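You operate a simulated robot arm through the tools that you are given. There is no shell and no other tool.

You are at the controls of a simulated robot arm. One attempt, no reset.

TASK
Clamp the teal-ended block in the bed and sand off its dried glue.
Fine: then pad back and clamp open; leave the block in the bed. Set down upright: sanding pad. What is to be rubbed or washed off counts as gone when no trace of it is left.
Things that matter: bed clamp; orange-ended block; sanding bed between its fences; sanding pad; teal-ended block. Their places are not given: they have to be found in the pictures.

Only the result counts: the job must be done as asked and must still hold three seconds after the hand-in. Knocking over, shifting, dropping, spilling or breaking anything else fails it.

THE ROBOT
A 6-joint arm with a two-finger parallel gripper, fixed in place. Base frame: the origin is on the floor under the middle of its stand, x ahead of it, y to its left, z up; the work surface is at about z = 0.9. Lengths are in m, angles in degrees, forces in N, time in s.
It reaches about 1.313 m from its shoulder. Its first joint turns from -166.0 to 166.0 degrees. Payload 3.43 kg.
Tool frame: the origin (TCP) lies between the finger pads and is the grasp point; the fingertips stand 0.034 m ahead of it; z points along the fingers, y is the line along which they close. Largest opening 0.128 m; finger width 0.024, thickness 0.012; the body of the gripper, 0.048 by 0.13 m, starts 0.096 m behind the TCP.
Orientation is that of the tool frame in the base frame, as a unit quaternion [w, x, y, z]. With the fingers straight down and closing along the base's y, the tool's x points along the base's -x, its y along +y and its z along -z.

THE INTERFACE
- The arm moves only by the tool drive_tool. Its argument "steps" is a list of rows, each an object (a shift or turn left out is 0, a gripper value left out holds the last) with "angular": the turn, a rotation vector about the base's x, y, z in degrees, a list of three; "translation": the shift along the base's x, y, z in m, a list of three; "claw": the finger opening in m, from 0 to 0.128. In form: [{"angular": [wx, wy, wz], "translation": [tx, ty, tz], "claw": claw}, ...]. A call has 1 to 20 rows; each row is the pose to reach, as a shift and turn from the pose commanded when the call began. Each row takes 0.2 s and may step no farther than 0.05 m and 8.6 degrees from the row before; otherwise, or with a gripper value out of range, the whole call is refused. Where a pose cannot be reached the arm comes as near as it can. A force on the tool above 90 N (or 10 N above the force at the start of the call, whichever is more), or a blocked arm, ends the call early, and 0.2 s more pass. Each finger travels about 0.153 m/s and halts on what it meets, pressing with about 24 N; the grip force reading is that of the motor and also rises with nothing between the fingers. The clock runs only during rows and for 0.2 s after the last one: add rows that repeat a pose to give the fingers time. The reply holds the time, the measured pose of the TCP, the force on the tool along the base axes, the opening and the grip force, in the units named above and with some noise, with the torque about the TCP (base axes, N m) and any sound that the robot's microphone picked up, and new pictures: "pictures" is both (left out), scene, wrist or none.
- Cameras (640 x 400 px; columns grow to the right, rows downward): "scene" is fixed at [0.2197, -0.6471, 1.5367]; the picture's right is [0.09, -1.00, 0.00], its down [-0.91, -0.08, -0.40] and it looks along [0.40, 0.04, -0.92] (base axes); focal length 371 px, centre (320, 200). "wrist" rides on the gripper at [0.076, -0.011, -0.16] in the tool frame; the picture's right is [0.15, 0.99, 0.00], its down [-0.88, 0.13, -0.46] and it looks along [-0.45, 0.07, 0.89] (tool axes); focal length 234 px, centre (320, 200).
- locate(camera, pixels): for up to 12 pixels [column, row] of the newest picture of that camera ("zoom" is the newest enlarged one), the place [x, y, z] in the base frame of the surface seen there, good to about 0.003 m. No time passes.
- close_up(camera, box): a new picture of the part [left, top, right, bottom] of that camera's present view, enlarged. No time passes.
- sign_off(): hands the job in; it is judged then, once.

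Leave the gripper open and the arm clear of the work at the hand-in unless told otherwise.

The tools are called after ">>>" as a command line: name --argument value ..., lists and objects as JSON in quotes. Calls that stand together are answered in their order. drive_tool: Moves the arm, as the interface text tells. Its arguments: {"type":"object","properties":{"steps":{"type":"array","items":{"type":"object","properties":{"angular":{"type":"array","items":{"type":"number"}},"translation":{"type":"array","items":{"type":"number"}},"claw":{"type":"number"}}}},"pictures":{"type":"string","enum":["both","scene","wrist","none"]}},"required":["steps"]} The other tools are called the same way: locate (camera, pixels) gives the place of the surface under pixels of a picture; close_up (camera, box) takes an enlarged picture of a part of a camera's view; sign_off () hands the job in.

At the start:

```text
clock: 0.0
tcp_pos: [0.3199, -0.4758, 1.146]
orientation: [-0.001, 0.0, 1.0, 0.0]
contact_force: [-0.1, 0.1, 0.4]
moment: [0.02, -0.02, 0.02]
finger_gap: 0.128
finger_force: 0.1
```

scene: 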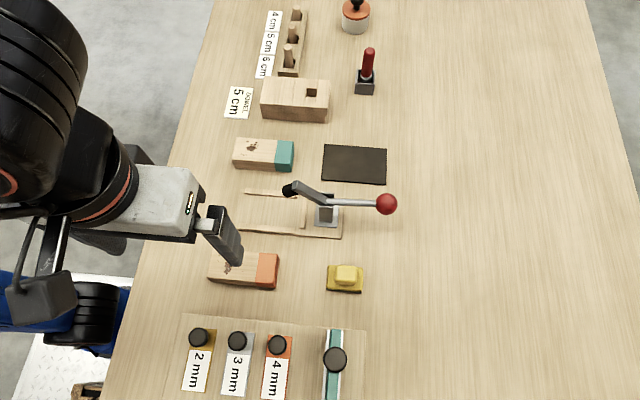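
wrist: 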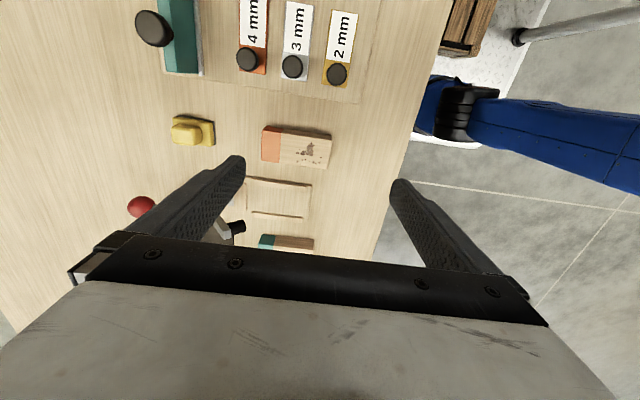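

I can see the teal-ended block at about (263,154), the orange-ended block at about (243,270), and the bed with its toggle clamp at about (290,212). A yellow sanding pad is at about (346,278). I'll enlarge these areas before moving anything.

>>> close_up --camera "scene" --box '[220, 120, 420, 245]'

>>> locate --camera "scene" --pixels '[[236, 140], [233, 164], [292, 142], [291, 171], [263, 154], [346, 272], [346, 290], [387, 204], [290, 189], [325, 212], [275, 212], [253, 149]]'

```text
3.20 times, centred on (320, 182) of scene
```

zoom: 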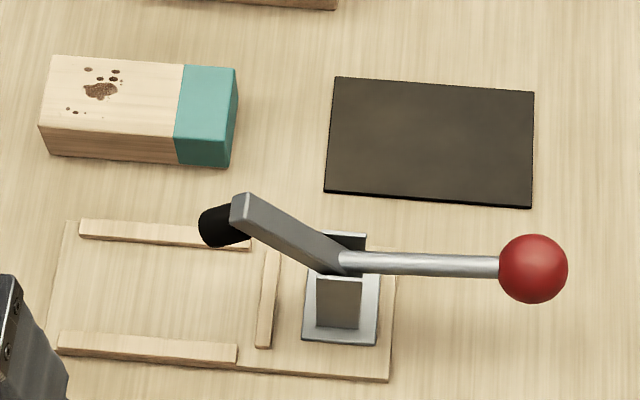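

```text
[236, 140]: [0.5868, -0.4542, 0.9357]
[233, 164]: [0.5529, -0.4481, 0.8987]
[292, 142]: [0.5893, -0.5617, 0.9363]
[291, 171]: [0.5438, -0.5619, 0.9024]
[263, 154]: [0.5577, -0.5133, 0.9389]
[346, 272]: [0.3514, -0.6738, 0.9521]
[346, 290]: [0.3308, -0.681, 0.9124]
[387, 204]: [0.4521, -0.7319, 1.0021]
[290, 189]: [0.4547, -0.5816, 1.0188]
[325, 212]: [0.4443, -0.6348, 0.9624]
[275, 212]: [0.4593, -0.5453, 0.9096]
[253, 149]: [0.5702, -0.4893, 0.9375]
```

The clamp arm looks raised over the bed. Next I'll look closer at the pad, the orange block and the clamp details, and measure points on the zoom.

>>> locate --camera "zoom" --pixels '[[533, 268], [350, 260], [240, 205], [215, 225], [340, 300], [165, 237], [150, 350], [266, 300], [150, 290], [60, 345], [80, 230], [240, 358]]'

>>> close_up --camera "scene" --box '[300, 240, 400, 302]'

```text
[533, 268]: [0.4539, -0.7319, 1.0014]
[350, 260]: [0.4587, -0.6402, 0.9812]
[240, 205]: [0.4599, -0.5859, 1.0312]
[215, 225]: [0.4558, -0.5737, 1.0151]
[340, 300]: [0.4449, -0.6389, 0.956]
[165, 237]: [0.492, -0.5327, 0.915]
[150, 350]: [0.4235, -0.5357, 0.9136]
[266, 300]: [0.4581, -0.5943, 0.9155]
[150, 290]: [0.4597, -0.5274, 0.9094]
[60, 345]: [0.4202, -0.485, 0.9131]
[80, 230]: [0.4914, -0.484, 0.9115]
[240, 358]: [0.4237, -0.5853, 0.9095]
```

```text
6.40 times, centred on (350, 271) of scene
```

zoom: 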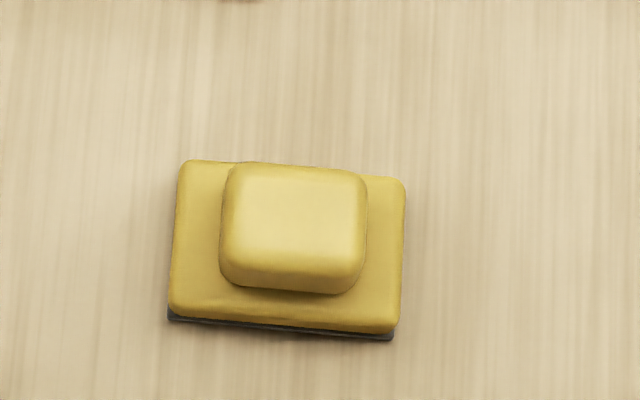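

The pad is a yellow plate with a raised grip knob. I'll measure its outline and the teal block's corners, and look at the glue closely.

>>> locate --camera "zoom" --pixels '[[190, 168], [398, 188], [175, 305], [392, 325], [300, 215], [232, 175], [358, 182], [226, 265], [352, 275], [200, 230], [385, 250], [290, 310]]'

>>> close_up --camera "scene" --box '[220, 125, 310, 181]'

```text
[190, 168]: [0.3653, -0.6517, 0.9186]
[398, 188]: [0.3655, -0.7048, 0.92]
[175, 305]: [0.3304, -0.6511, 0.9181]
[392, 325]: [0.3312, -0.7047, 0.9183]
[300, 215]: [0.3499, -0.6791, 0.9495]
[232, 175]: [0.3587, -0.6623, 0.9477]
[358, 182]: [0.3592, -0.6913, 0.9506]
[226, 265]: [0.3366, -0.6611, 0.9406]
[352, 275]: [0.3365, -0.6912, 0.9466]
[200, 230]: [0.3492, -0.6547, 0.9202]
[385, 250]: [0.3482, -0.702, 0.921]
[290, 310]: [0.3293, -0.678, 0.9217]
```

```text
7.11 times, centred on (265, 153) of scene
```

zoom: 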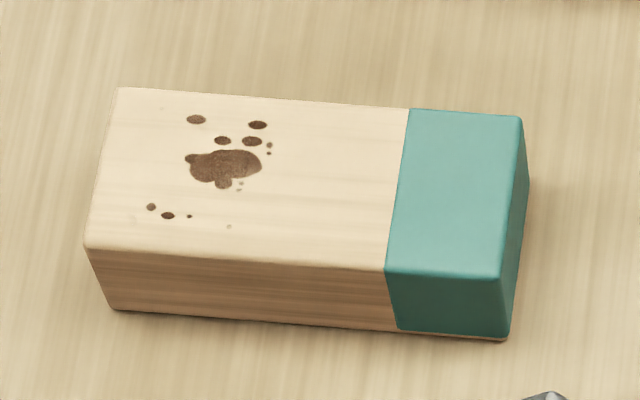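

>>> locate --camera "zoom" --pixels '[[120, 92], [90, 243], [518, 120], [496, 272], [405, 112], [388, 266], [116, 308], [505, 337], [195, 118], [150, 207], [268, 145], [228, 227]]'

>>> close_up --camera "scene" --box '[230, 170, 410, 282]'

```text
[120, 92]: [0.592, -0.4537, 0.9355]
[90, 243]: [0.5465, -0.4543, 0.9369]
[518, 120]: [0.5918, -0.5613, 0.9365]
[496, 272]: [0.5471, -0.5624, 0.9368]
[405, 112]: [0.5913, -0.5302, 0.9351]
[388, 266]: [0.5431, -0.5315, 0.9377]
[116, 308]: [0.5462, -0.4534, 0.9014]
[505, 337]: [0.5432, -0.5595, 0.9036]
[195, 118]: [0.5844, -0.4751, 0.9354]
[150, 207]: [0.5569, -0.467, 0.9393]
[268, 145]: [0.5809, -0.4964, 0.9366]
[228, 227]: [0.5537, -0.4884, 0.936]
```

```text
3.56 times, centred on (320, 226) of scene
```

zoom: 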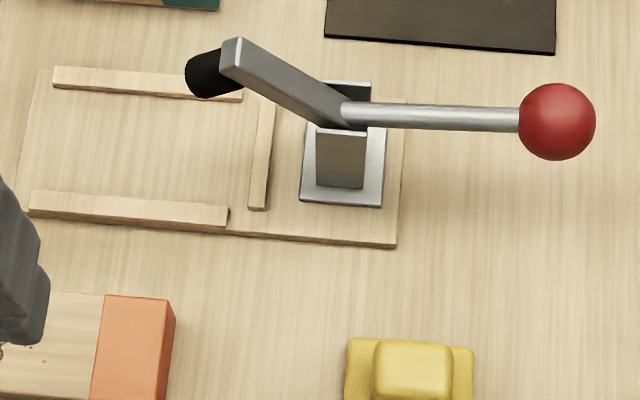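

I have the block's size: about 0.048 x 0.110 x 0.037, aligned with y, with its teal end toward -y. Next I'll measure the inner edges of the bed's fences and the stop.

>>> locate --camera "zoom" --pixels '[[60, 86], [150, 97], [235, 106], [35, 192], [130, 199], [222, 207], [257, 150], [252, 200], [262, 110], [20, 150], [245, 180], [320, 130]]'

>>> close_up --camera "scene" --box '[230, 180, 320, 236]'

```text
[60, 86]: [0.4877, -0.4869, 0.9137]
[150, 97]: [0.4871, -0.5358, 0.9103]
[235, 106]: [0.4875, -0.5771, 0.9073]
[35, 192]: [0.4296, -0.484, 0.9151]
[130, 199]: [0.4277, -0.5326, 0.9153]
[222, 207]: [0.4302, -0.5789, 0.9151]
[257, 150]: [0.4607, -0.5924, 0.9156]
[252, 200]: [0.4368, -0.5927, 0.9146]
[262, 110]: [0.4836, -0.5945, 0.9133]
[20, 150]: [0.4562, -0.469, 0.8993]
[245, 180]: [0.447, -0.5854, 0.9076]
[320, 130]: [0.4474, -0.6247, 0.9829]
```

```text
7.11 times, centred on (275, 208) of scene
```

zoom: 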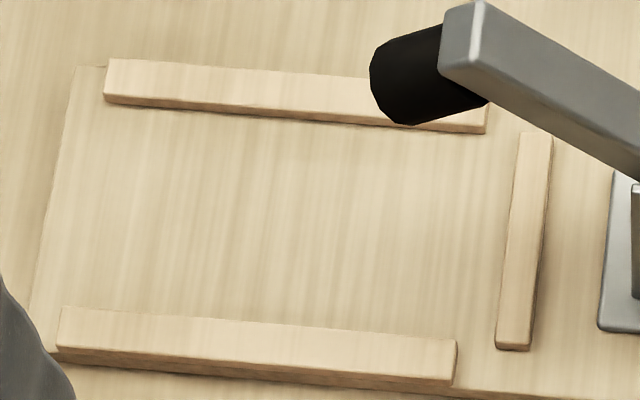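

>>> locate --camera "zoom" --pixels '[[150, 106], [300, 120], [350, 125], [100, 310], [250, 322], [400, 334], [512, 200], [505, 280], [500, 230], [495, 260], [110, 70], [460, 350]]'

>>> locate --camera "scene" --pixels '[[387, 195], [387, 213], [377, 204], [396, 204], [355, 203], [340, 203], [288, 184], [298, 183], [285, 190], [310, 192]]'

```text
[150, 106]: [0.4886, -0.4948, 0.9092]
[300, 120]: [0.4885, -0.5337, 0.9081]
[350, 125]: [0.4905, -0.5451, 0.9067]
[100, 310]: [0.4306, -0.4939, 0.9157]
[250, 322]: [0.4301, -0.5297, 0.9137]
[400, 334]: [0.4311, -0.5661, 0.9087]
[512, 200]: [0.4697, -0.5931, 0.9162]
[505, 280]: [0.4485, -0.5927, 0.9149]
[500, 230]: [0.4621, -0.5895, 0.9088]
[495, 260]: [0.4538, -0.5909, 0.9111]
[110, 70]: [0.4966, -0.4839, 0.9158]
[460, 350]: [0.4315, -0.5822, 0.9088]
```

```text
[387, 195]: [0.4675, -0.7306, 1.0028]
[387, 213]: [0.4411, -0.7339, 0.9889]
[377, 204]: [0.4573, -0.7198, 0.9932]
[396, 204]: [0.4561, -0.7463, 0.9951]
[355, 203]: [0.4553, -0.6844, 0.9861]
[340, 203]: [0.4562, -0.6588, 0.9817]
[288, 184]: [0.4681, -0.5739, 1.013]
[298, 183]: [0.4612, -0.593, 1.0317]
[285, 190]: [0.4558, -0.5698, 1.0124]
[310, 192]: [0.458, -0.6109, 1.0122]
```

The bed's inner gap runs x 0.4305–0.4885 with its centre at about 0.4595, and the stop face is at y≈-0.590. Before approaching with the gripper turned 90°, I'll check how close the neighbouring wooden gauge and the black mat are to the block.

>>> locate --camera "scene" --pixels '[[262, 117], [290, 121], [325, 124], [270, 110], [245, 116], [324, 178], [325, 147], [386, 185], [243, 270], [275, 287], [215, 262], [280, 257]]'

>>> drive_tool --steps '[{"angular": [0, 0, -8.2], "translation": [0.0226, -0.0017, -0.002], "claw": 0.08}, {"angular": [0, 0, -16.4], "translation": [0.0452, -0.0035, -0.004]}, {"angular": [0, 0, -24.6], "translation": [0.0678, -0.0052, -0.006]}, {"angular": [0, 0, -32.8], "translation": [0.0904, -0.007, -0.008]}, {"angular": [0, 0, -41], "translation": [0.113, -0.0087, -0.01]}, {"angular": [0, 0, -49.2], "translation": [0.1356, -0.0105, -0.012]}, {"angular": [0, 0, -57.4], "translation": [0.1582, -0.0122, -0.014]}, {"angular": [0, 0, -65.6], "translation": [0.1808, -0.014, -0.016]}, {"angular": [0, 0, -73.8], "translation": [0.2034, -0.0157, -0.018]}, {"angular": [0, 0, -82], "translation": [0.226, -0.0175, -0.02]}, {"angular": [0, 0, -90], "translation": [0.2486, -0.0192, -0.022]}, {"angular": [0, 0, -90], "translation": [0.2486, -0.0192, -0.046]}]'

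```text
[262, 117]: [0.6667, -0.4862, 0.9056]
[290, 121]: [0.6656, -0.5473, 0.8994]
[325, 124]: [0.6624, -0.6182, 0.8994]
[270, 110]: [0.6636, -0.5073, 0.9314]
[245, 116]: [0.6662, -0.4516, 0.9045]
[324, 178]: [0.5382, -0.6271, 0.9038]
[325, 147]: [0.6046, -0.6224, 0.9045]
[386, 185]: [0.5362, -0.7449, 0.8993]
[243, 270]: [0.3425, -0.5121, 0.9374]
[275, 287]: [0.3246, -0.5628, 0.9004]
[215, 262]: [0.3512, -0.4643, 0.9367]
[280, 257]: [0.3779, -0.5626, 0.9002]
```

```text
clock: 2.6
tcp_pos: [0.5714, -0.4934, 1.0993]
orientation: [0.0, 0.708, 0.707, 0.0]
contact_force: [-1.0, -0.6, 0.3]
moment: [-0.01, -0.01, 0.01]
finger_gap: 0.0799
finger_force: 0.0
```

scene: 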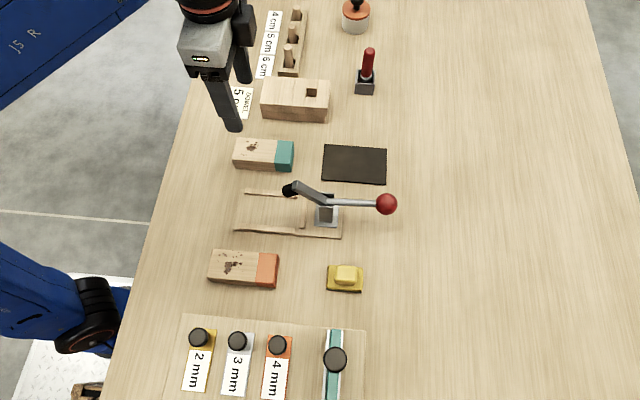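
wrist: 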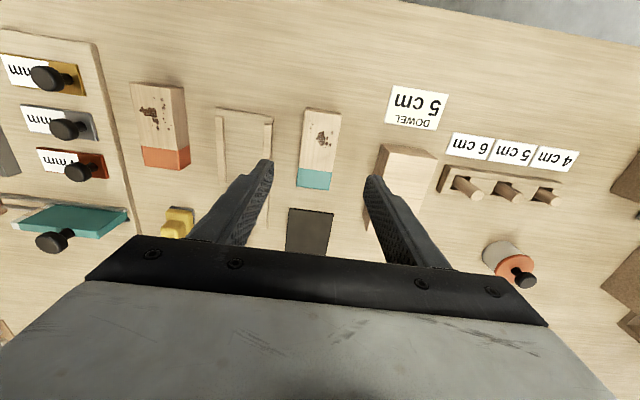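

The gripper is above the teal block and closes along x. In the wrist view the block is at about (320,150). I'll check its edges from this camera and zoom in to look for glue on other faces.

>>> locate --camera "wrist" --pixels '[[307, 110], [339, 114], [299, 185], [332, 187], [303, 150], [336, 152], [318, 172], [323, 138]]'

>>> close_up --camera "wrist" --box '[260, 90, 380, 210]'

```text
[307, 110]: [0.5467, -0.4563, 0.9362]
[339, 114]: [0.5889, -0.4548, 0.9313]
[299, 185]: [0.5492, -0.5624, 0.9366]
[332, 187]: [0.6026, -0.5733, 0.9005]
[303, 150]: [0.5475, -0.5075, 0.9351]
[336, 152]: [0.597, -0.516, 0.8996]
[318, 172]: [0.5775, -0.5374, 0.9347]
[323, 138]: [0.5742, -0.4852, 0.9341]
```

```text
3.33 times, centred on (320, 150) of wrist
```

zoom: 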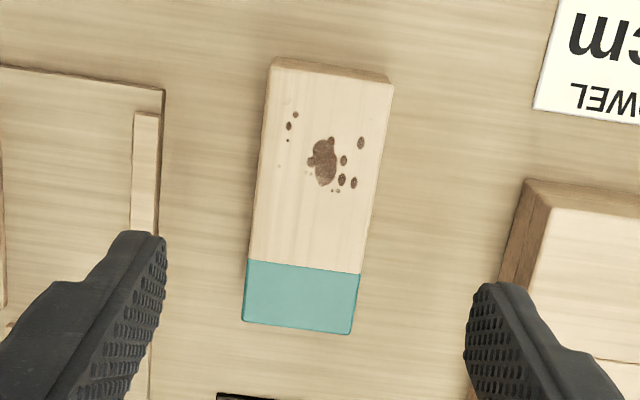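

The block spans x≈0.546–0.593 between the open fingers. I'll descend to z 0.948, which puts the fingertips about 14 mm above the table, and look before closing.

>>> drive_tool --steps '[{"translation": [0, 0, -0.04], "claw": 0.08}, {"translation": [0, 0, -0.08]}, {"translation": [0, 0, -0.11]}, {"translation": [0, 0, -0.135]}, {"translation": [0, 0, -0.152]}, {"translation": [0, 0, -0.152]}]'

```text
clock: 4.0
tcp_pos: [0.5671, -0.4958, 0.9472]
orientation: [0.001, 0.707, 0.707, 0.001]
contact_force: [0.1, -0.4, -0.8]
moment: [0.04, 0.0, 0.0]
finger_gap: 0.0798
finger_force: 0.1
```

scene: 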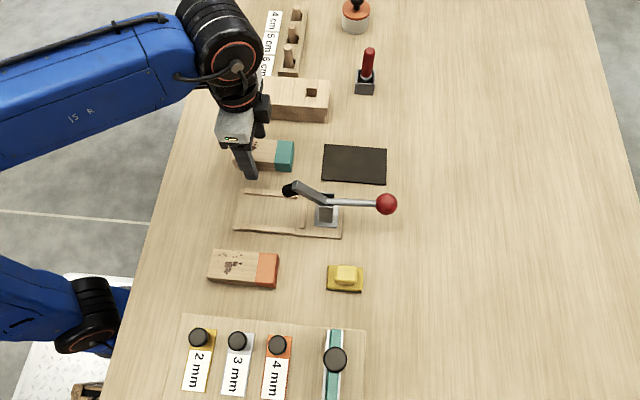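
wrist: 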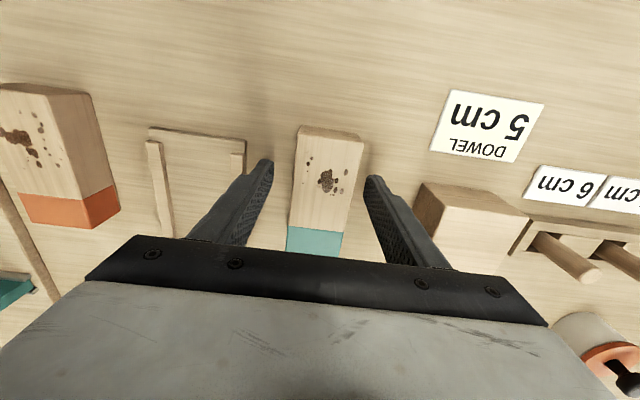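

The fingers straddle the block. I'll close on it.

>>> drive_tool --steps '[{"claw": 0.06}, {"claw": 0.04}, {"claw": 0.04}, {"claw": 0.04}]' --pictures "wrist"

```text
clock: 5.0
tcp_pos: [0.5667, -0.4949, 0.9469]
orientation: [0.0, 0.707, 0.707, 0.0]
contact_force: [-0.2, -0.3, 0.7]
moment: [-0.05, 0.07, -0.05]
finger_gap: 0.0495
finger_force: 24.0
```

wrist: 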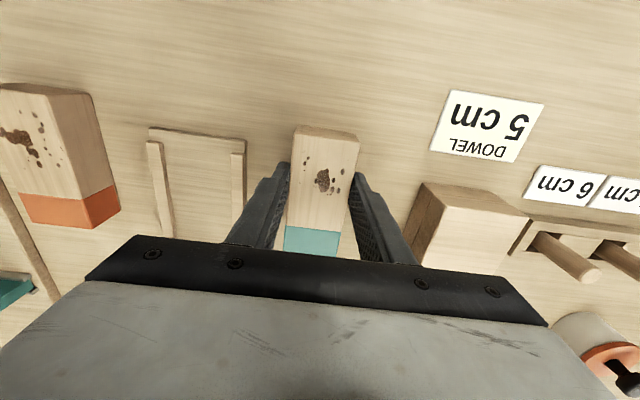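

The grip is firm, with a gap of 0.0495 at 24 N. Next I'll lift 3 cm and carry the block over the bed's open end at x≈0.46, keeping the teal end short of the raised clamp arm.

>>> drive_tool --steps '[{"translation": [0, 0, 0.015], "claw": 0.04}, {"translation": [0, 0, 0.03]}, {"translation": [-0.025, 0.006, 0.03]}, {"translation": [-0.055, 0.012, 0.03]}, {"translation": [-0.085, 0.012, 0.03]}, {"translation": [-0.1075, 0.012, 0.03]}, {"translation": [-0.1075, 0.012, 0.03]}]'

```text
clock: 6.6
tcp_pos: [0.4617, -0.4825, 0.9768]
orientation: [0.001, 0.707, 0.707, 0.0]
contact_force: [-0.4, -0.2, -1.1]
moment: [0.02, 0.04, 0.01]
finger_gap: 0.0494
finger_force: 24.0
```

scene: 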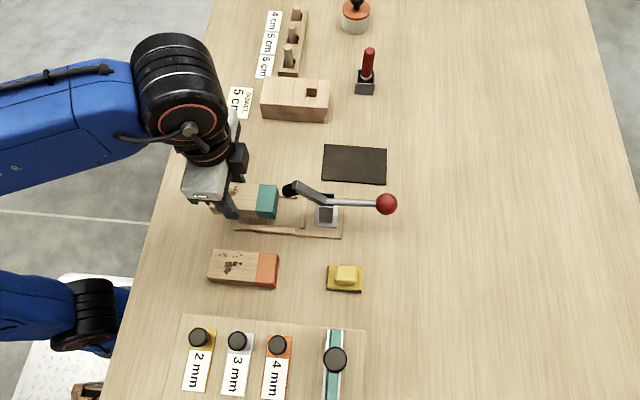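
wrist: 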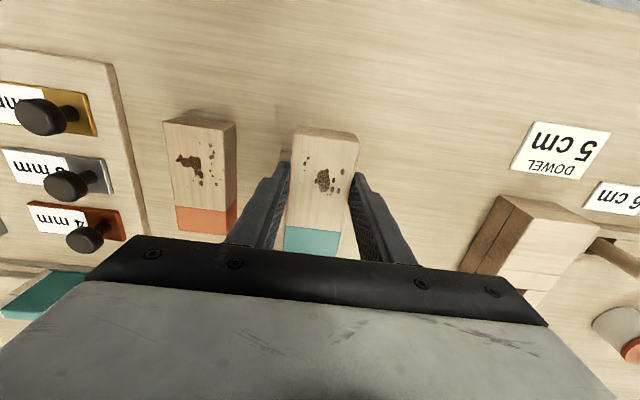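

The block is now hanging over the bed mouth. I'll measure the teal end relative to the bed and the clamp's rubber tip.

>>> close_up --camera "scene" --box '[210, 165, 350, 252]'

>>> locate --camera "scene" --pixels '[[259, 186], [277, 187], [273, 215], [256, 213], [290, 196], [284, 192], [288, 197], [258, 234], [255, 190]]'

```text
4.57 times, centred on (280, 208) of scene
```

zoom: 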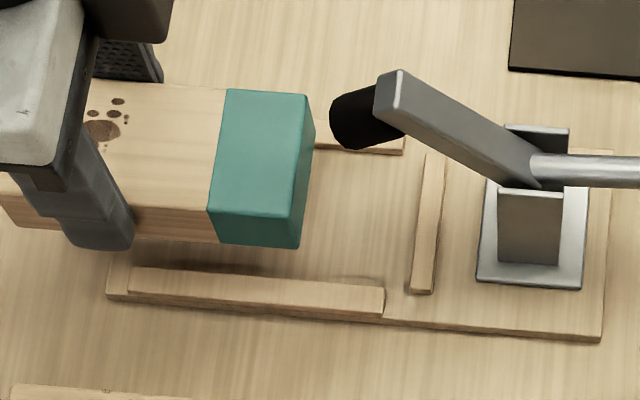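

```text
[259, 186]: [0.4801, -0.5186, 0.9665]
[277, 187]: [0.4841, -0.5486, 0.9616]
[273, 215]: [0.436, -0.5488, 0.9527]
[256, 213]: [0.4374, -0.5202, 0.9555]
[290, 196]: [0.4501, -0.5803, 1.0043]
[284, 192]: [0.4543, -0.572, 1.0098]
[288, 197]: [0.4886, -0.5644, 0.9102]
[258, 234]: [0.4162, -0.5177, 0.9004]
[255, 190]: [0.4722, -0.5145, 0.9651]
```

The block is centred at x≈0.460 and its teal end is at y≈-0.550. Next I'll slide it 0.038 toward the stop, keeping it low under the raised arm, then lower it onto the bed.

>>> drive_tool --steps '[{"translation": [0, 0, -0.008], "claw": 0.04}, {"translation": [0, -0.015, -0.008]}, {"translation": [0, -0.028, -0.008]}, {"translation": [0, -0.0375, -0.008]}, {"translation": [0, -0.0375, -0.013]}, {"translation": [0, -0.0375, -0.018]}, {"translation": [0, -0.0375, -0.018]}]'

```text
clock: 8.2
tcp_pos: [0.4613, -0.5212, 0.959]
orientation: [0.0, 0.707, 0.707, 0.0]
contact_force: [-0.1, -0.3, -0.6]
moment: [0.02, -0.01, -0.01]
finger_gap: 0.0497
finger_force: 24.2
```

scene: 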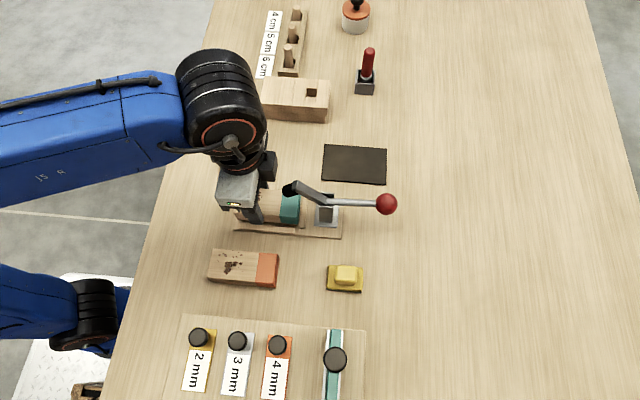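
wrist: 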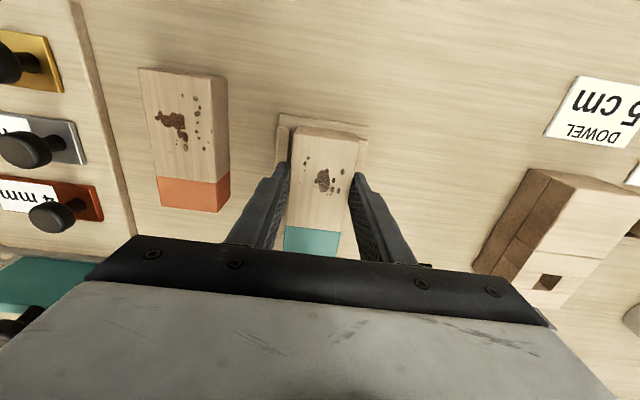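

>>> close_up --camera "scene" --box '[220, 170, 350, 251]'

>>> close_up --camera "wrist" --box '[230, 90, 410, 270]'

```text
4.92 times, centred on (285, 210) of scene
```

zoom: 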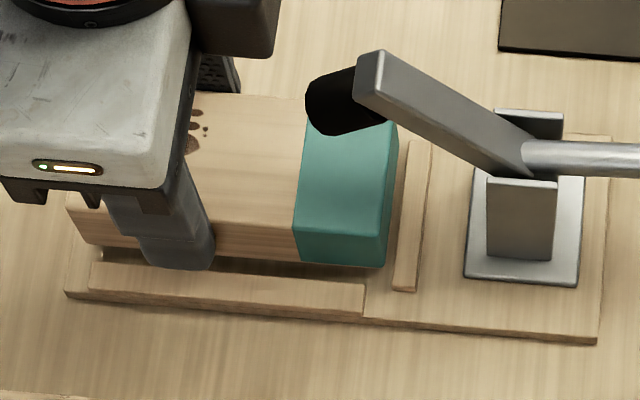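

```text
2.22 times, centred on (320, 180) of wrist
```

zoom: 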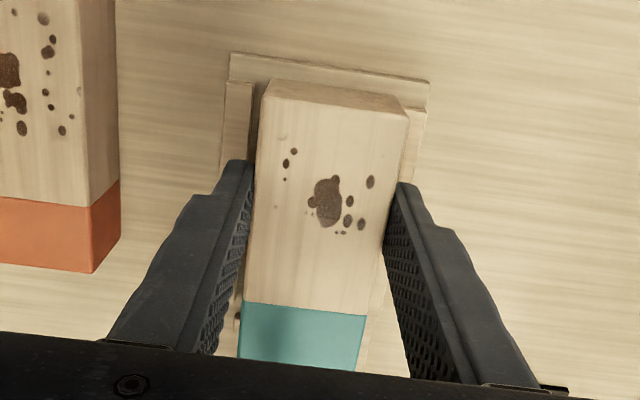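

The block sits centred between the fences, with its teal end just short of the stop and its bottom about 3–4 mm above the bed. I'll lower it the rest of the way and read the force.

>>> drive_tool --steps '[{"translation": [0, 0, -0.002], "claw": 0.04}, {"translation": [0, 0, -0.0035]}, {"translation": [0, 0, -0.0035]}]' --pictures "none"

```text
clock: 9.0
tcp_pos: [0.4612, -0.5206, 0.9555]
orientation: [0.0, 0.708, 0.706, 0.001]
contact_force: [-0.3, -0.8, 2.0]
moment: [-0.02, 0.05, 0.0]
finger_gap: 0.0493
finger_force: 23.9
```

There is a slight upward force of 2 N, so the block is just touching the bed. I'll open to 0.075 to release it and rise straight up.

>>> drive_tool --steps '[{"claw": 0.06}, {"claw": 0.075}, {"claw": 0.075}, {"translation": [0, 0, 0.03], "claw": 0.075}, {"translation": [0, 0.03, 0.07]}, {"translation": [0, 0.06, 0.11]}, {"translation": [0, 0.1, 0.14]}, {"translation": [0, 0.14, 0.16]}]'

```text
clock: 10.8
tcp_pos: [0.4668, -0.3804, 1.1186]
orientation: [-0.001, 0.708, 0.706, 0.0]
contact_force: [-0.1, -0.7, -0.1]
moment: [0.02, 0.03, -0.01]
finger_gap: 0.0752
finger_force: 0.0
```

scene: 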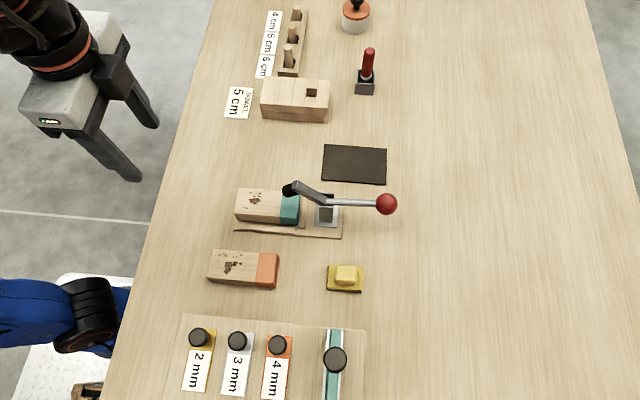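
wrist: 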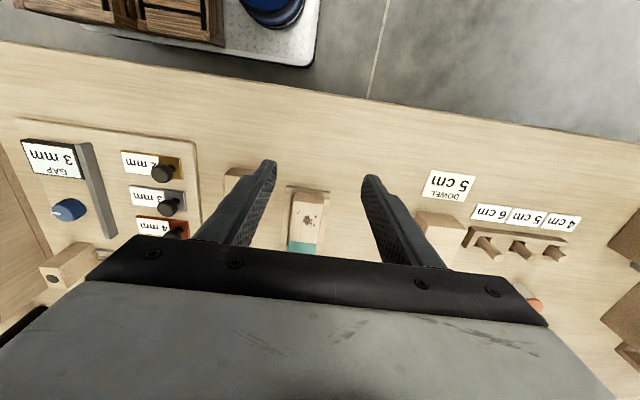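

The block is released in the bed. I'll check that it is seated and square, and take a clear look at the clamp.

>>> close_up --camera "scene" --box '[220, 165, 410, 284]'

>>> locate --camera "scene" --pixels '[[239, 190], [236, 216], [297, 224], [279, 221], [280, 194], [300, 205], [256, 200], [290, 210]]'

```text
3.36 times, centred on (315, 224) of scene
```

zoom: 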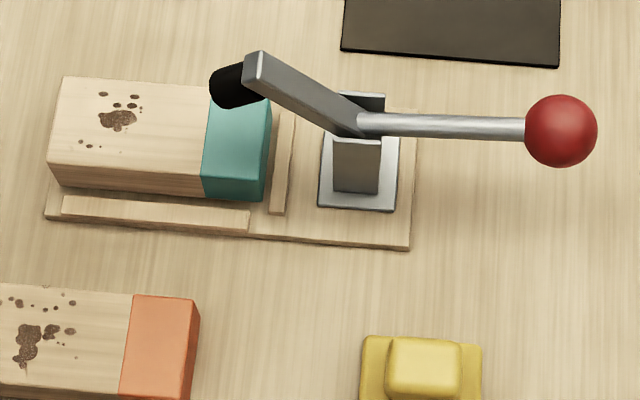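

```text
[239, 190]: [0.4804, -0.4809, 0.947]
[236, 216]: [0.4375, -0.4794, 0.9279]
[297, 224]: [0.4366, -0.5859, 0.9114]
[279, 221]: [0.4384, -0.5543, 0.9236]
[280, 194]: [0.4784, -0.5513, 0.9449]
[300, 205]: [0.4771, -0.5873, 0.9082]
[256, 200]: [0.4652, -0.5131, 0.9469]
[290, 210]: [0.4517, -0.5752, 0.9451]
```

The block sits square against the stop with its top at z≈0.946. I'll now measure the clamp's handle and arm line to find the pivot.

>>> locate --camera "zoom" --pixels '[[561, 125], [520, 127], [480, 126], [440, 125], [400, 123], [370, 121], [345, 118], [320, 98], [290, 78], [262, 62], [235, 88], [232, 100]]'

>>> close_up --camera "scene" --box '[280, 175, 400, 250]'

```text
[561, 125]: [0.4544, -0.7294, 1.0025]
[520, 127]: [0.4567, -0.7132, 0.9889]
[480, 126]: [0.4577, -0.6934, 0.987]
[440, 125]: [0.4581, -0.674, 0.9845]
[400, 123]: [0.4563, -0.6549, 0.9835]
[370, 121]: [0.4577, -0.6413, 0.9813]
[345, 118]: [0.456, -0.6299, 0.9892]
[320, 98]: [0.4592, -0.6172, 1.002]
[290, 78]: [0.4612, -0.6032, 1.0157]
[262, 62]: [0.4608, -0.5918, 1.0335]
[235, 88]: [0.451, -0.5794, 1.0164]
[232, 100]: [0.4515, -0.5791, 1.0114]
```

```text
5.33 times, centred on (340, 212) of scene
```

zoom: 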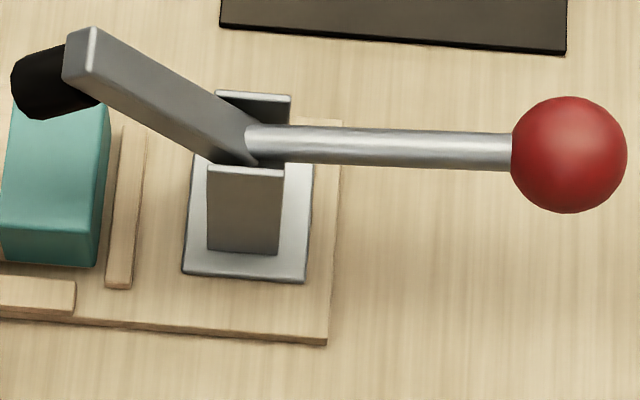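

The arm leans up about 50° and the handle about 6°, meeting at a pivot near y≈-0.632, z≈0.976. Clamping therefore means lifting the red ball up and over toward +y. I'll move above the ball at (0.456,-0.733).

>>> drive_tool --steps '[{"translation": [-0.001, -0.03, 0.03], "claw": 0.075}, {"translation": [-0.002, -0.075, 0.035]}, {"translation": [-0.003, -0.12, 0.035]}, {"translation": [-0.004, -0.165, 0.035]}, {"translation": [-0.005, -0.21, 0.035]}, {"translation": [-0.005, -0.255, 0.035]}, {"translation": [-0.005, -0.3, 0.035]}, {"translation": [-0.005, -0.335, 0.035]}, {"translation": [-0.005, -0.3525, 0.02]}, {"translation": [-0.005, -0.3525, 0.0]}, {"translation": [-0.005, -0.3525, 0.0]}]'

```text
clock: 13.2
tcp_pos: [0.4576, -0.7282, 1.1112]
orientation: [0.003, 0.707, 0.708, 0.0]
contact_force: [-0.2, 0.4, -0.1]
moment: [-0.01, -0.02, 0.01]
finger_gap: 0.0751
finger_force: 0.1
out of reach, approached as far as the arm can: row 6, 7, 8, 9, 10, 11
```

scene: 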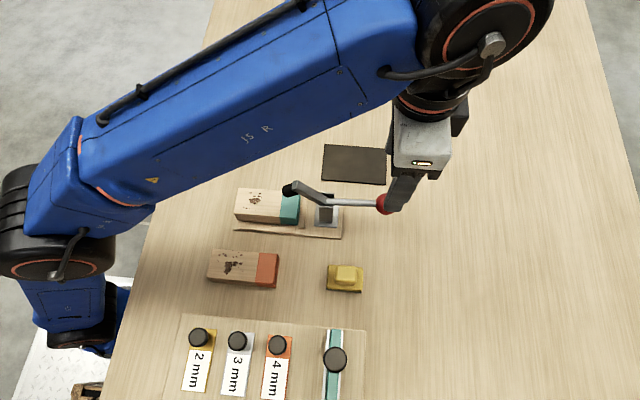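
wrist: 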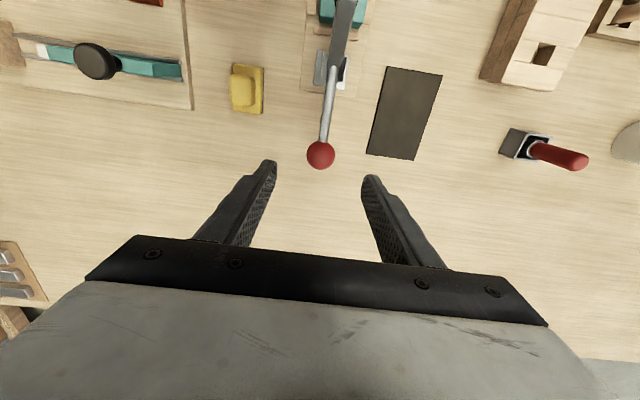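

The arm was about 5 mm short at this height, so I'll descend in two stages, which should come back into reach, and check the alignment with the ball.

>>> drive_tool --steps '[{"translation": [0, 0, -0.03], "claw": 0.075}, {"translation": [0, 0, -0.06]}, {"translation": [0, 0, -0.075]}, {"translation": [0, 0, -0.075]}]'

```text
clock: 14.2
tcp_pos: [0.4556, -0.727, 1.0333]
orientation: [0.0, 0.708, 0.707, -0.001]
contact_force: [0.0, -0.1, 0.7]
moment: [0.01, 0.01, -0.02]
finger_gap: 0.0752
finger_force: 0.1
```

scene: 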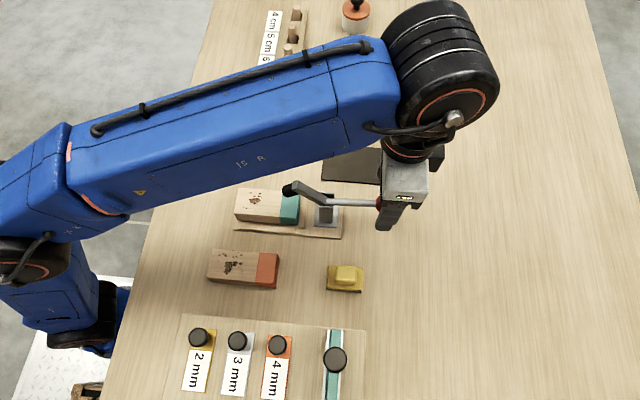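
wrist: 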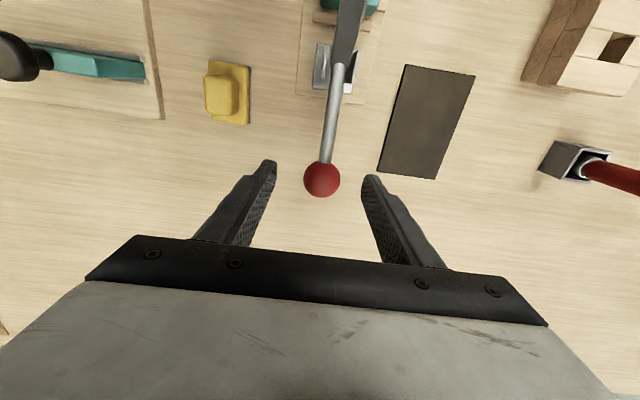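

The arm is back within reach. I'll locate the ball from the wrist view at about (322,179).

>>> locate --camera "wrist" --pixels '[[322, 179], [322, 163], [322, 196], [305, 179], [339, 179], [329, 130], [335, 80]]'

>>> close_up --camera "wrist" --box '[230, 100, 410, 280]'

```text
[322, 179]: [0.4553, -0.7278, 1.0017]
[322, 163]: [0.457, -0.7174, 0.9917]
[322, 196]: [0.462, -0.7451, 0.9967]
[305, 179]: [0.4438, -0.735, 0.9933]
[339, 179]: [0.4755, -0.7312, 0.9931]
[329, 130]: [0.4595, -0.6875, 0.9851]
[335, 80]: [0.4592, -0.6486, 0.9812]
```

```text
2.22 times, centred on (320, 190) of wrist
```

zoom: 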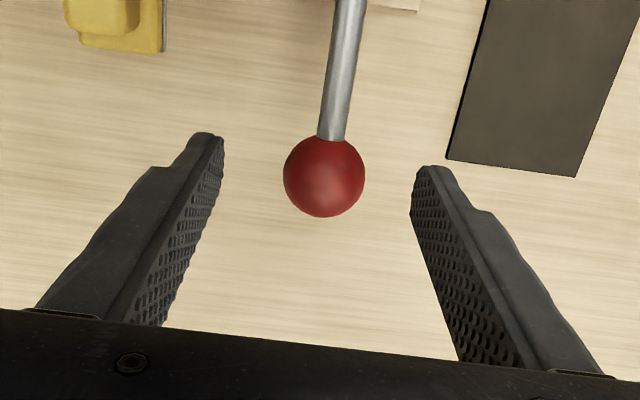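

The ball centre is about (0.459,-0.733,0.989) with a radius of about 0.015. I'll lower the TCP onto it and close.

>>> drive_tool --steps '[{"translation": [0.0025, -0.006, -0.02], "claw": 0.075}, {"translation": [0.0025, -0.006, -0.043]}, {"translation": [0.0025, -0.006, -0.043]}, {"translation": [0.0025, -0.006, -0.043], "claw": 0.045}, {"translation": [0.0025, -0.006, -0.043], "claw": 0.022}, {"translation": [0.0025, -0.006, -0.043], "claw": 0.022}]'

```text
clock: 15.6
tcp_pos: [0.4597, -0.7344, 0.9912]
orientation: [0.002, 0.707, 0.708, 0.0]
contact_force: [39.4, -9.8, 9.8]
moment: [0.18, -0.43, 0.19]
finger_gap: 0.0354
finger_force: 45.4
```

scene: 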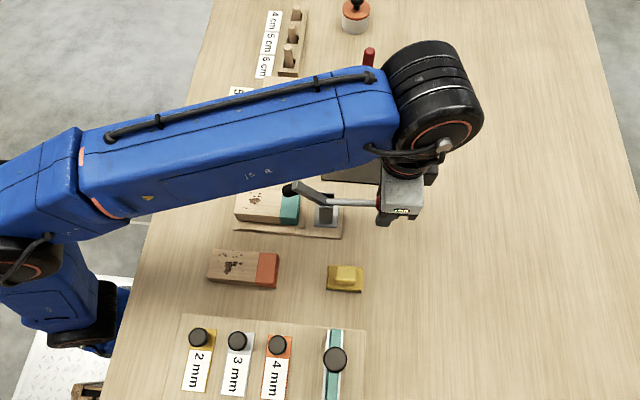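
wrist: 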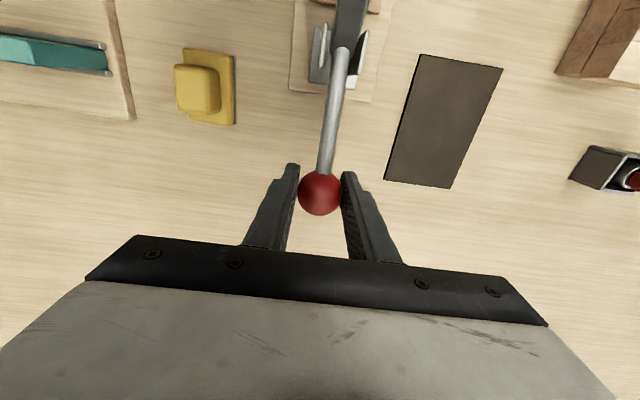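

The +x finger met the ball first: side force is 39 N in +x with the gap at 0.035. The ball is about 3 mm further in +x, so I'll open a little, shift +x and close again.

>>> drive_tool --steps '[{"claw": 0.05}, {"translation": [0.003, 0.0, 0.0], "claw": 0.05}, {"translation": [0.003, 0.0, 0.0], "claw": 0.036}, {"translation": [0.003, 0.0, 0.0], "claw": 0.028}, {"translation": [0.003, 0.0, 0.0], "claw": 0.028}]'

```text
clock: 16.8
tcp_pos: [0.4603, -0.7341, 0.9918]
orientation: [0.0, 0.707, 0.707, 0.0]
contact_force: [5.0, -1.3, -1.8]
moment: [-0.21, 0.0, 0.01]
finger_gap: 0.0355
finger_force: 45.3
```

scene: 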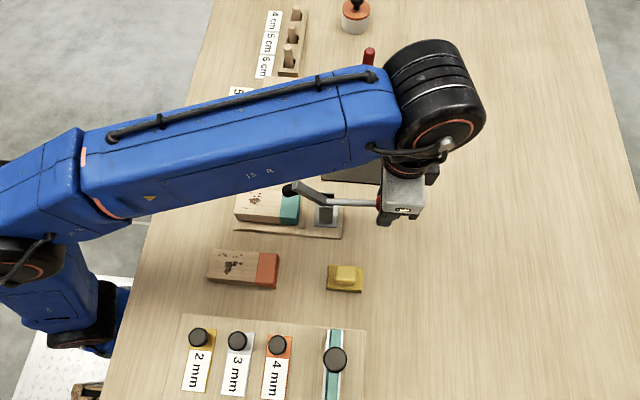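
wrist: 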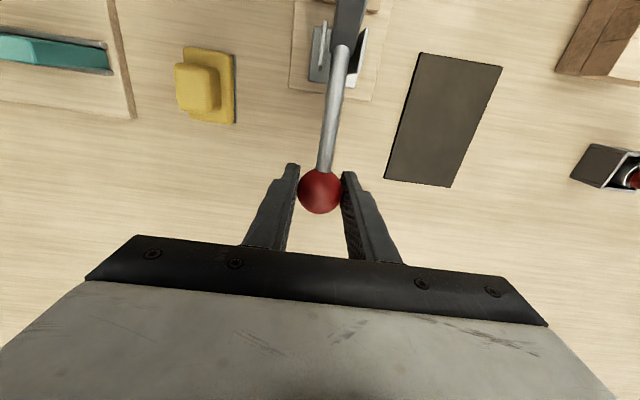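

The ball is now held evenly: gap 0.0355 is the ball diameter, and the side force is only 5 N. I'll swing the handle up along its arc (pivot about y -0.632, z 0.976, radius 0.10), the first 20°, and check.

>>> drive_tool --steps '[{"translation": [0.0, 0.0014, 0.0076], "claw": 0.028}, {"translation": [0.0, 0.0029, 0.0152]}, {"translation": [0.0, 0.0057, 0.0235]}, {"translation": [0.0, 0.0089, 0.0318]}, {"translation": [0.0, 0.0089, 0.0318]}]'

```text
clock: 18.0
tcp_pos: [0.4596, -0.7256, 1.024]
orientation: [0.0, 0.707, 0.707, 0.001]
contact_force: [-11.0, -0.8, -14.2]
moment: [-1.21, 0.13, -0.12]
finger_gap: 0.0352
finger_force: 45.2
```

scene: 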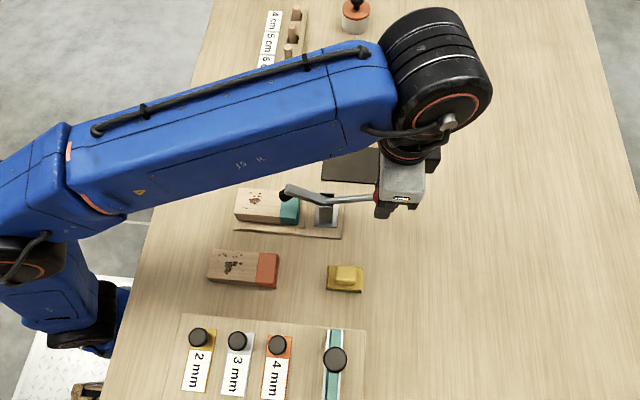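
wrist: 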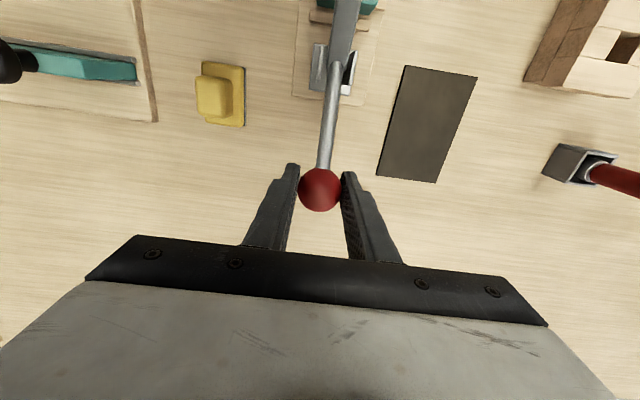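

The arm is coming down as the handle rises, with a moderate 14 N of resistance. I'll continue along the arc to about 45°.

>>> drive_tool --steps '[{"translation": [0.0, 0.0043, 0.008], "claw": 0.028}, {"translation": [0.0, 0.0089, 0.0154]}, {"translation": [0.0, 0.0144, 0.0223]}, {"translation": [0.0, 0.0203, 0.0289]}, {"translation": [0.0, 0.0203, 0.0289]}]'

>>> close_up --camera "scene" --box '[220, 165, 410, 284]'

```text
clock: 19.2
tcp_pos: [0.4606, -0.7078, 1.0535]
orientation: [0.001, 0.707, 0.707, 0.0]
contact_force: [-8.4, -25.6, 8.0]
moment: [-1.3, 0.15, -0.01]
finger_gap: 0.0354
finger_force: 45.7
```

scene: 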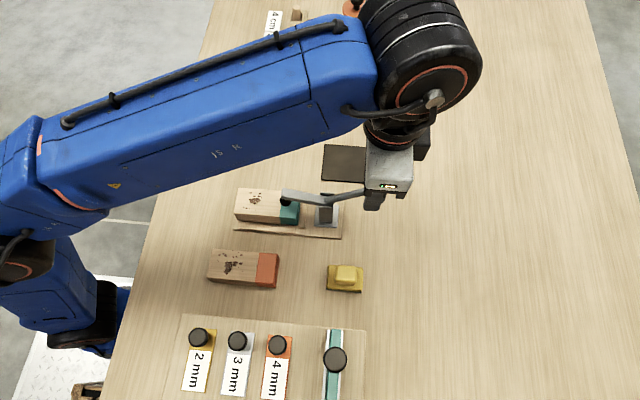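
wrist: 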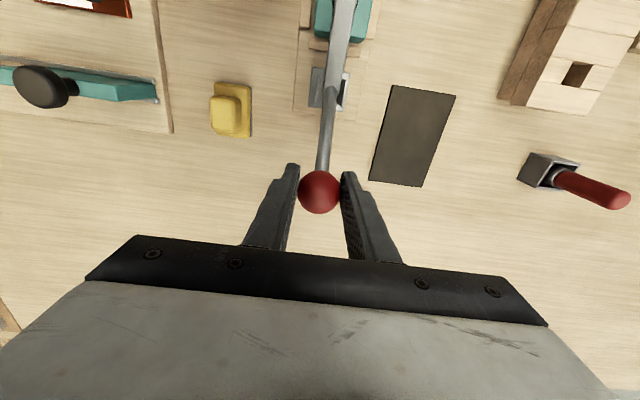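

```text
3.36 times, centred on (315, 224) of scene
```

zoom: 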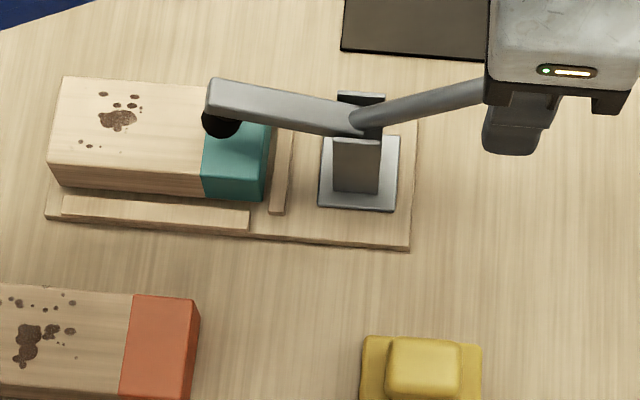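

The arm is nearly down. The 25 N in -y tells me the true radius is larger than I assumed, and refitting from the measured points gives pivot y≈-0.616 and R≈0.119. I'll read the arm's slope now.

>>> locate --camera "zoom" --pixels '[[215, 88], [250, 97], [290, 105], [330, 113], [355, 120], [400, 110], [440, 100], [220, 125], [240, 112]]'

```text
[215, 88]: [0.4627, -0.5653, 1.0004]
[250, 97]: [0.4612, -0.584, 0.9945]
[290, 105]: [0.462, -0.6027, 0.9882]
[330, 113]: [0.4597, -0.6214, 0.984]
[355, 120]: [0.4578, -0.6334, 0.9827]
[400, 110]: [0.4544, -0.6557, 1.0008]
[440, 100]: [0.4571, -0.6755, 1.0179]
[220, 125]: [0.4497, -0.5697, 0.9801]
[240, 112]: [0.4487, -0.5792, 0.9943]
```

>>> locate --camera "wrist" --pixels '[[320, 190], [320, 175], [320, 205], [325, 150], [330, 110], [320, 185]]'

>>> close_up --camera "wrist" --box '[250, 120, 390, 260]'

```text
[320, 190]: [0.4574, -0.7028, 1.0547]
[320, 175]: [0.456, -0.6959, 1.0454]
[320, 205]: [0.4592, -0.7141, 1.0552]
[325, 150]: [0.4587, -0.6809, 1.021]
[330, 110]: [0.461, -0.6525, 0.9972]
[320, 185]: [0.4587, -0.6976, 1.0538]
```

```text
2.86 times, centred on (320, 190) of wrist
```

zoom: 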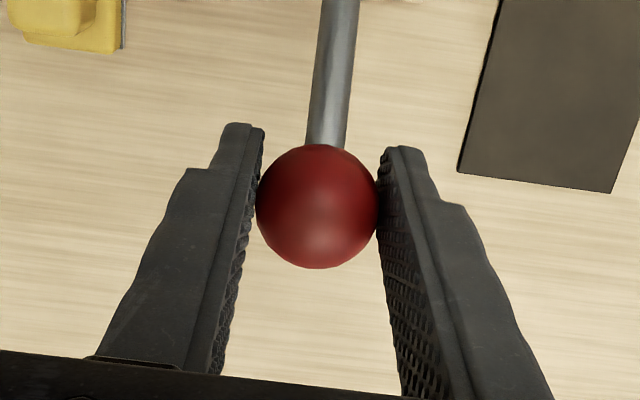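

The ball has slid down in the fingers to about 15 mm below the TCP, at (-0.710, 1.039) in y and z. The handle is at about 40° and the arm about 16° above horizontal, so roughly 17° remains. I'll continue along the true arc.

>>> drive_tool --steps '[{"translation": [0.0, 0.0036, 0.0038], "claw": 0.028}, {"translation": [0.0, 0.0073, 0.0076]}, {"translation": [0.0, 0.0111, 0.0112]}, {"translation": [0.0, 0.0151, 0.0146]}, {"translation": [0.0, 0.0192, 0.0178]}, {"translation": [0.0, 0.0235, 0.0208]}, {"translation": [0.0, 0.0235, 0.0208]}]'

>>> close_up --camera "scene" --box '[220, 165, 410, 284]'

```text
clock: 20.8
tcp_pos: [0.4625, -0.6819, 1.073]
orientation: [-0.001, 0.707, 0.707, 0.0]
contact_force: [-18.2, -0.3, -4.7]
moment: [-0.17, 0.26, -0.24]
finger_gap: 0.0393
finger_force: 10.3
```

scene: 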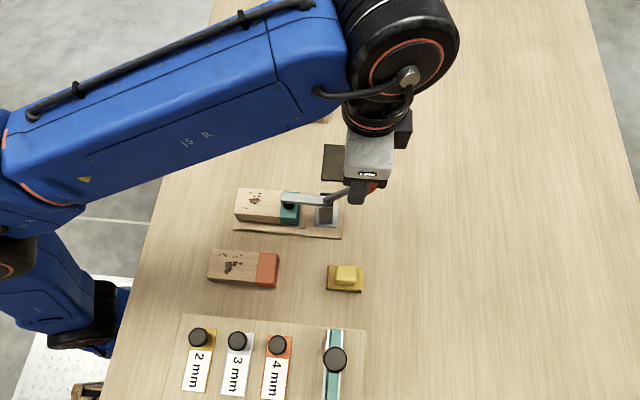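
wrist: 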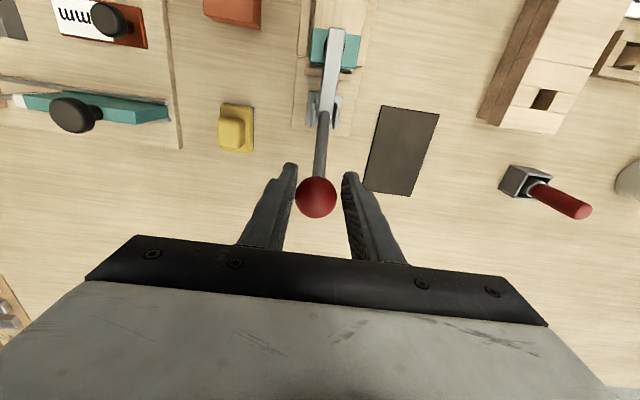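

```text
3.36 times, centred on (315, 224) of scene
```

zoom: 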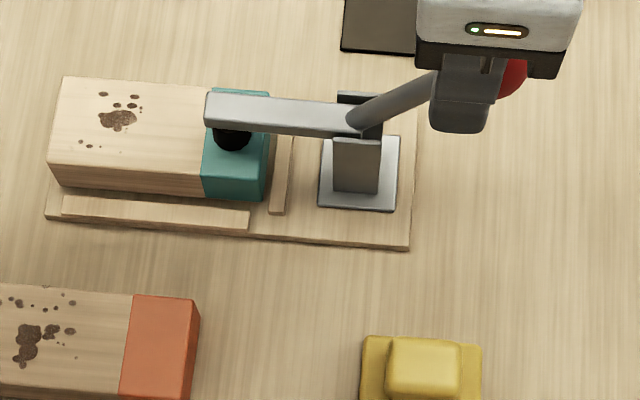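

The fingers have begun to slide off the ball toward +y. I'll check the arm's angle and where the ball is.

>>> locate --camera "zoom" --pixels '[[215, 97], [250, 102], [290, 107], [330, 112], [380, 108], [415, 90], [516, 78], [232, 140], [225, 150], [245, 148]]'

>>> locate --camera "wrist" --pixels '[[316, 197], [316, 183], [316, 212], [320, 160], [325, 120], [333, 35], [330, 70]]'

```text
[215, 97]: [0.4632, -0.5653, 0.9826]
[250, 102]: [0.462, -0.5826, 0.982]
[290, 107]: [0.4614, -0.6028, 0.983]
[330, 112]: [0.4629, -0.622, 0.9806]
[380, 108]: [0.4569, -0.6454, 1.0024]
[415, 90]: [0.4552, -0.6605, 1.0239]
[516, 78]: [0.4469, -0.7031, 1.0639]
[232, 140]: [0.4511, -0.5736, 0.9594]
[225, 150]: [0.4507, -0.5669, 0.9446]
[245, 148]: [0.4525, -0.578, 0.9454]
```

```text
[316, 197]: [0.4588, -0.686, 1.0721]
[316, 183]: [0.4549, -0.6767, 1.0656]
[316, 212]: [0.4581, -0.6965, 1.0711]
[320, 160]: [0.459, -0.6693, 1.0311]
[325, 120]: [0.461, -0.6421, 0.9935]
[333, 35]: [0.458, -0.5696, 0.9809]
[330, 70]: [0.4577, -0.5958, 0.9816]
```

The arm reads nearly horizontal, about 2°, with the rubber tip at the teal surface. I'll open the fingers in place to see whether the clamp holds by itself, then press it fully home.

>>> drive_tool --steps '[{"claw": 0.05}, {"claw": 0.065}, {"claw": 0.065}, {"claw": 0.065}]'

>>> close_up --camera "scene" --box '[220, 165, 410, 284]'

```text
clock: 21.8
tcp_pos: [0.4627, -0.6822, 1.0729]
orientation: [0.0, 0.707, 0.708, 0.0]
contact_force: [-0.8, 0.2, -0.3]
moment: [0.01, 0.04, -0.02]
finger_gap: 0.0651
finger_force: 0.1
```

scene: 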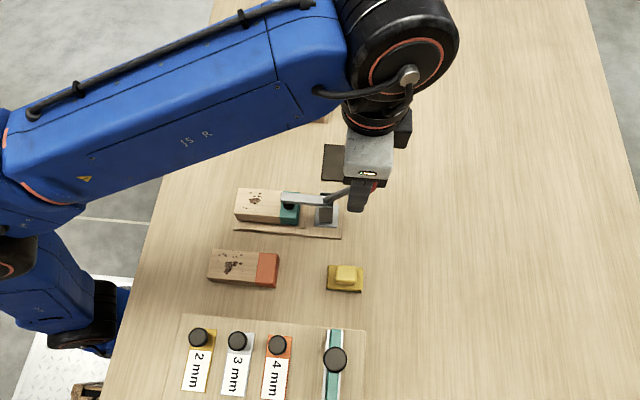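
wrist: 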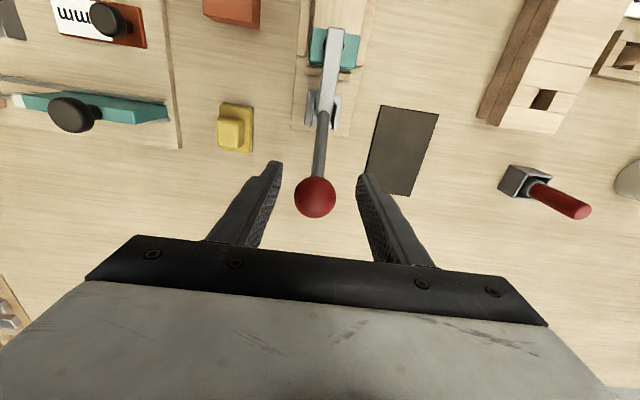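

```text
3.36 times, centred on (315, 224) of scene
```

zoom: 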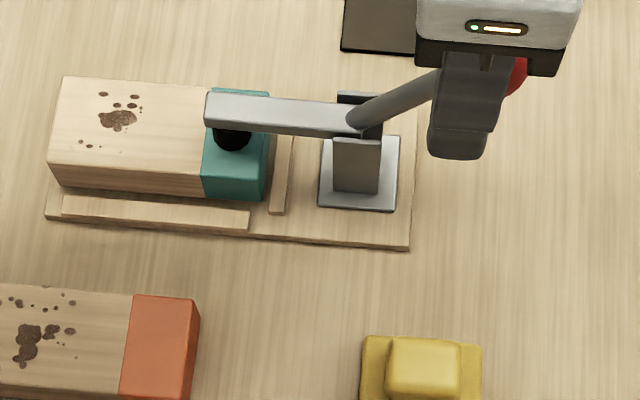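

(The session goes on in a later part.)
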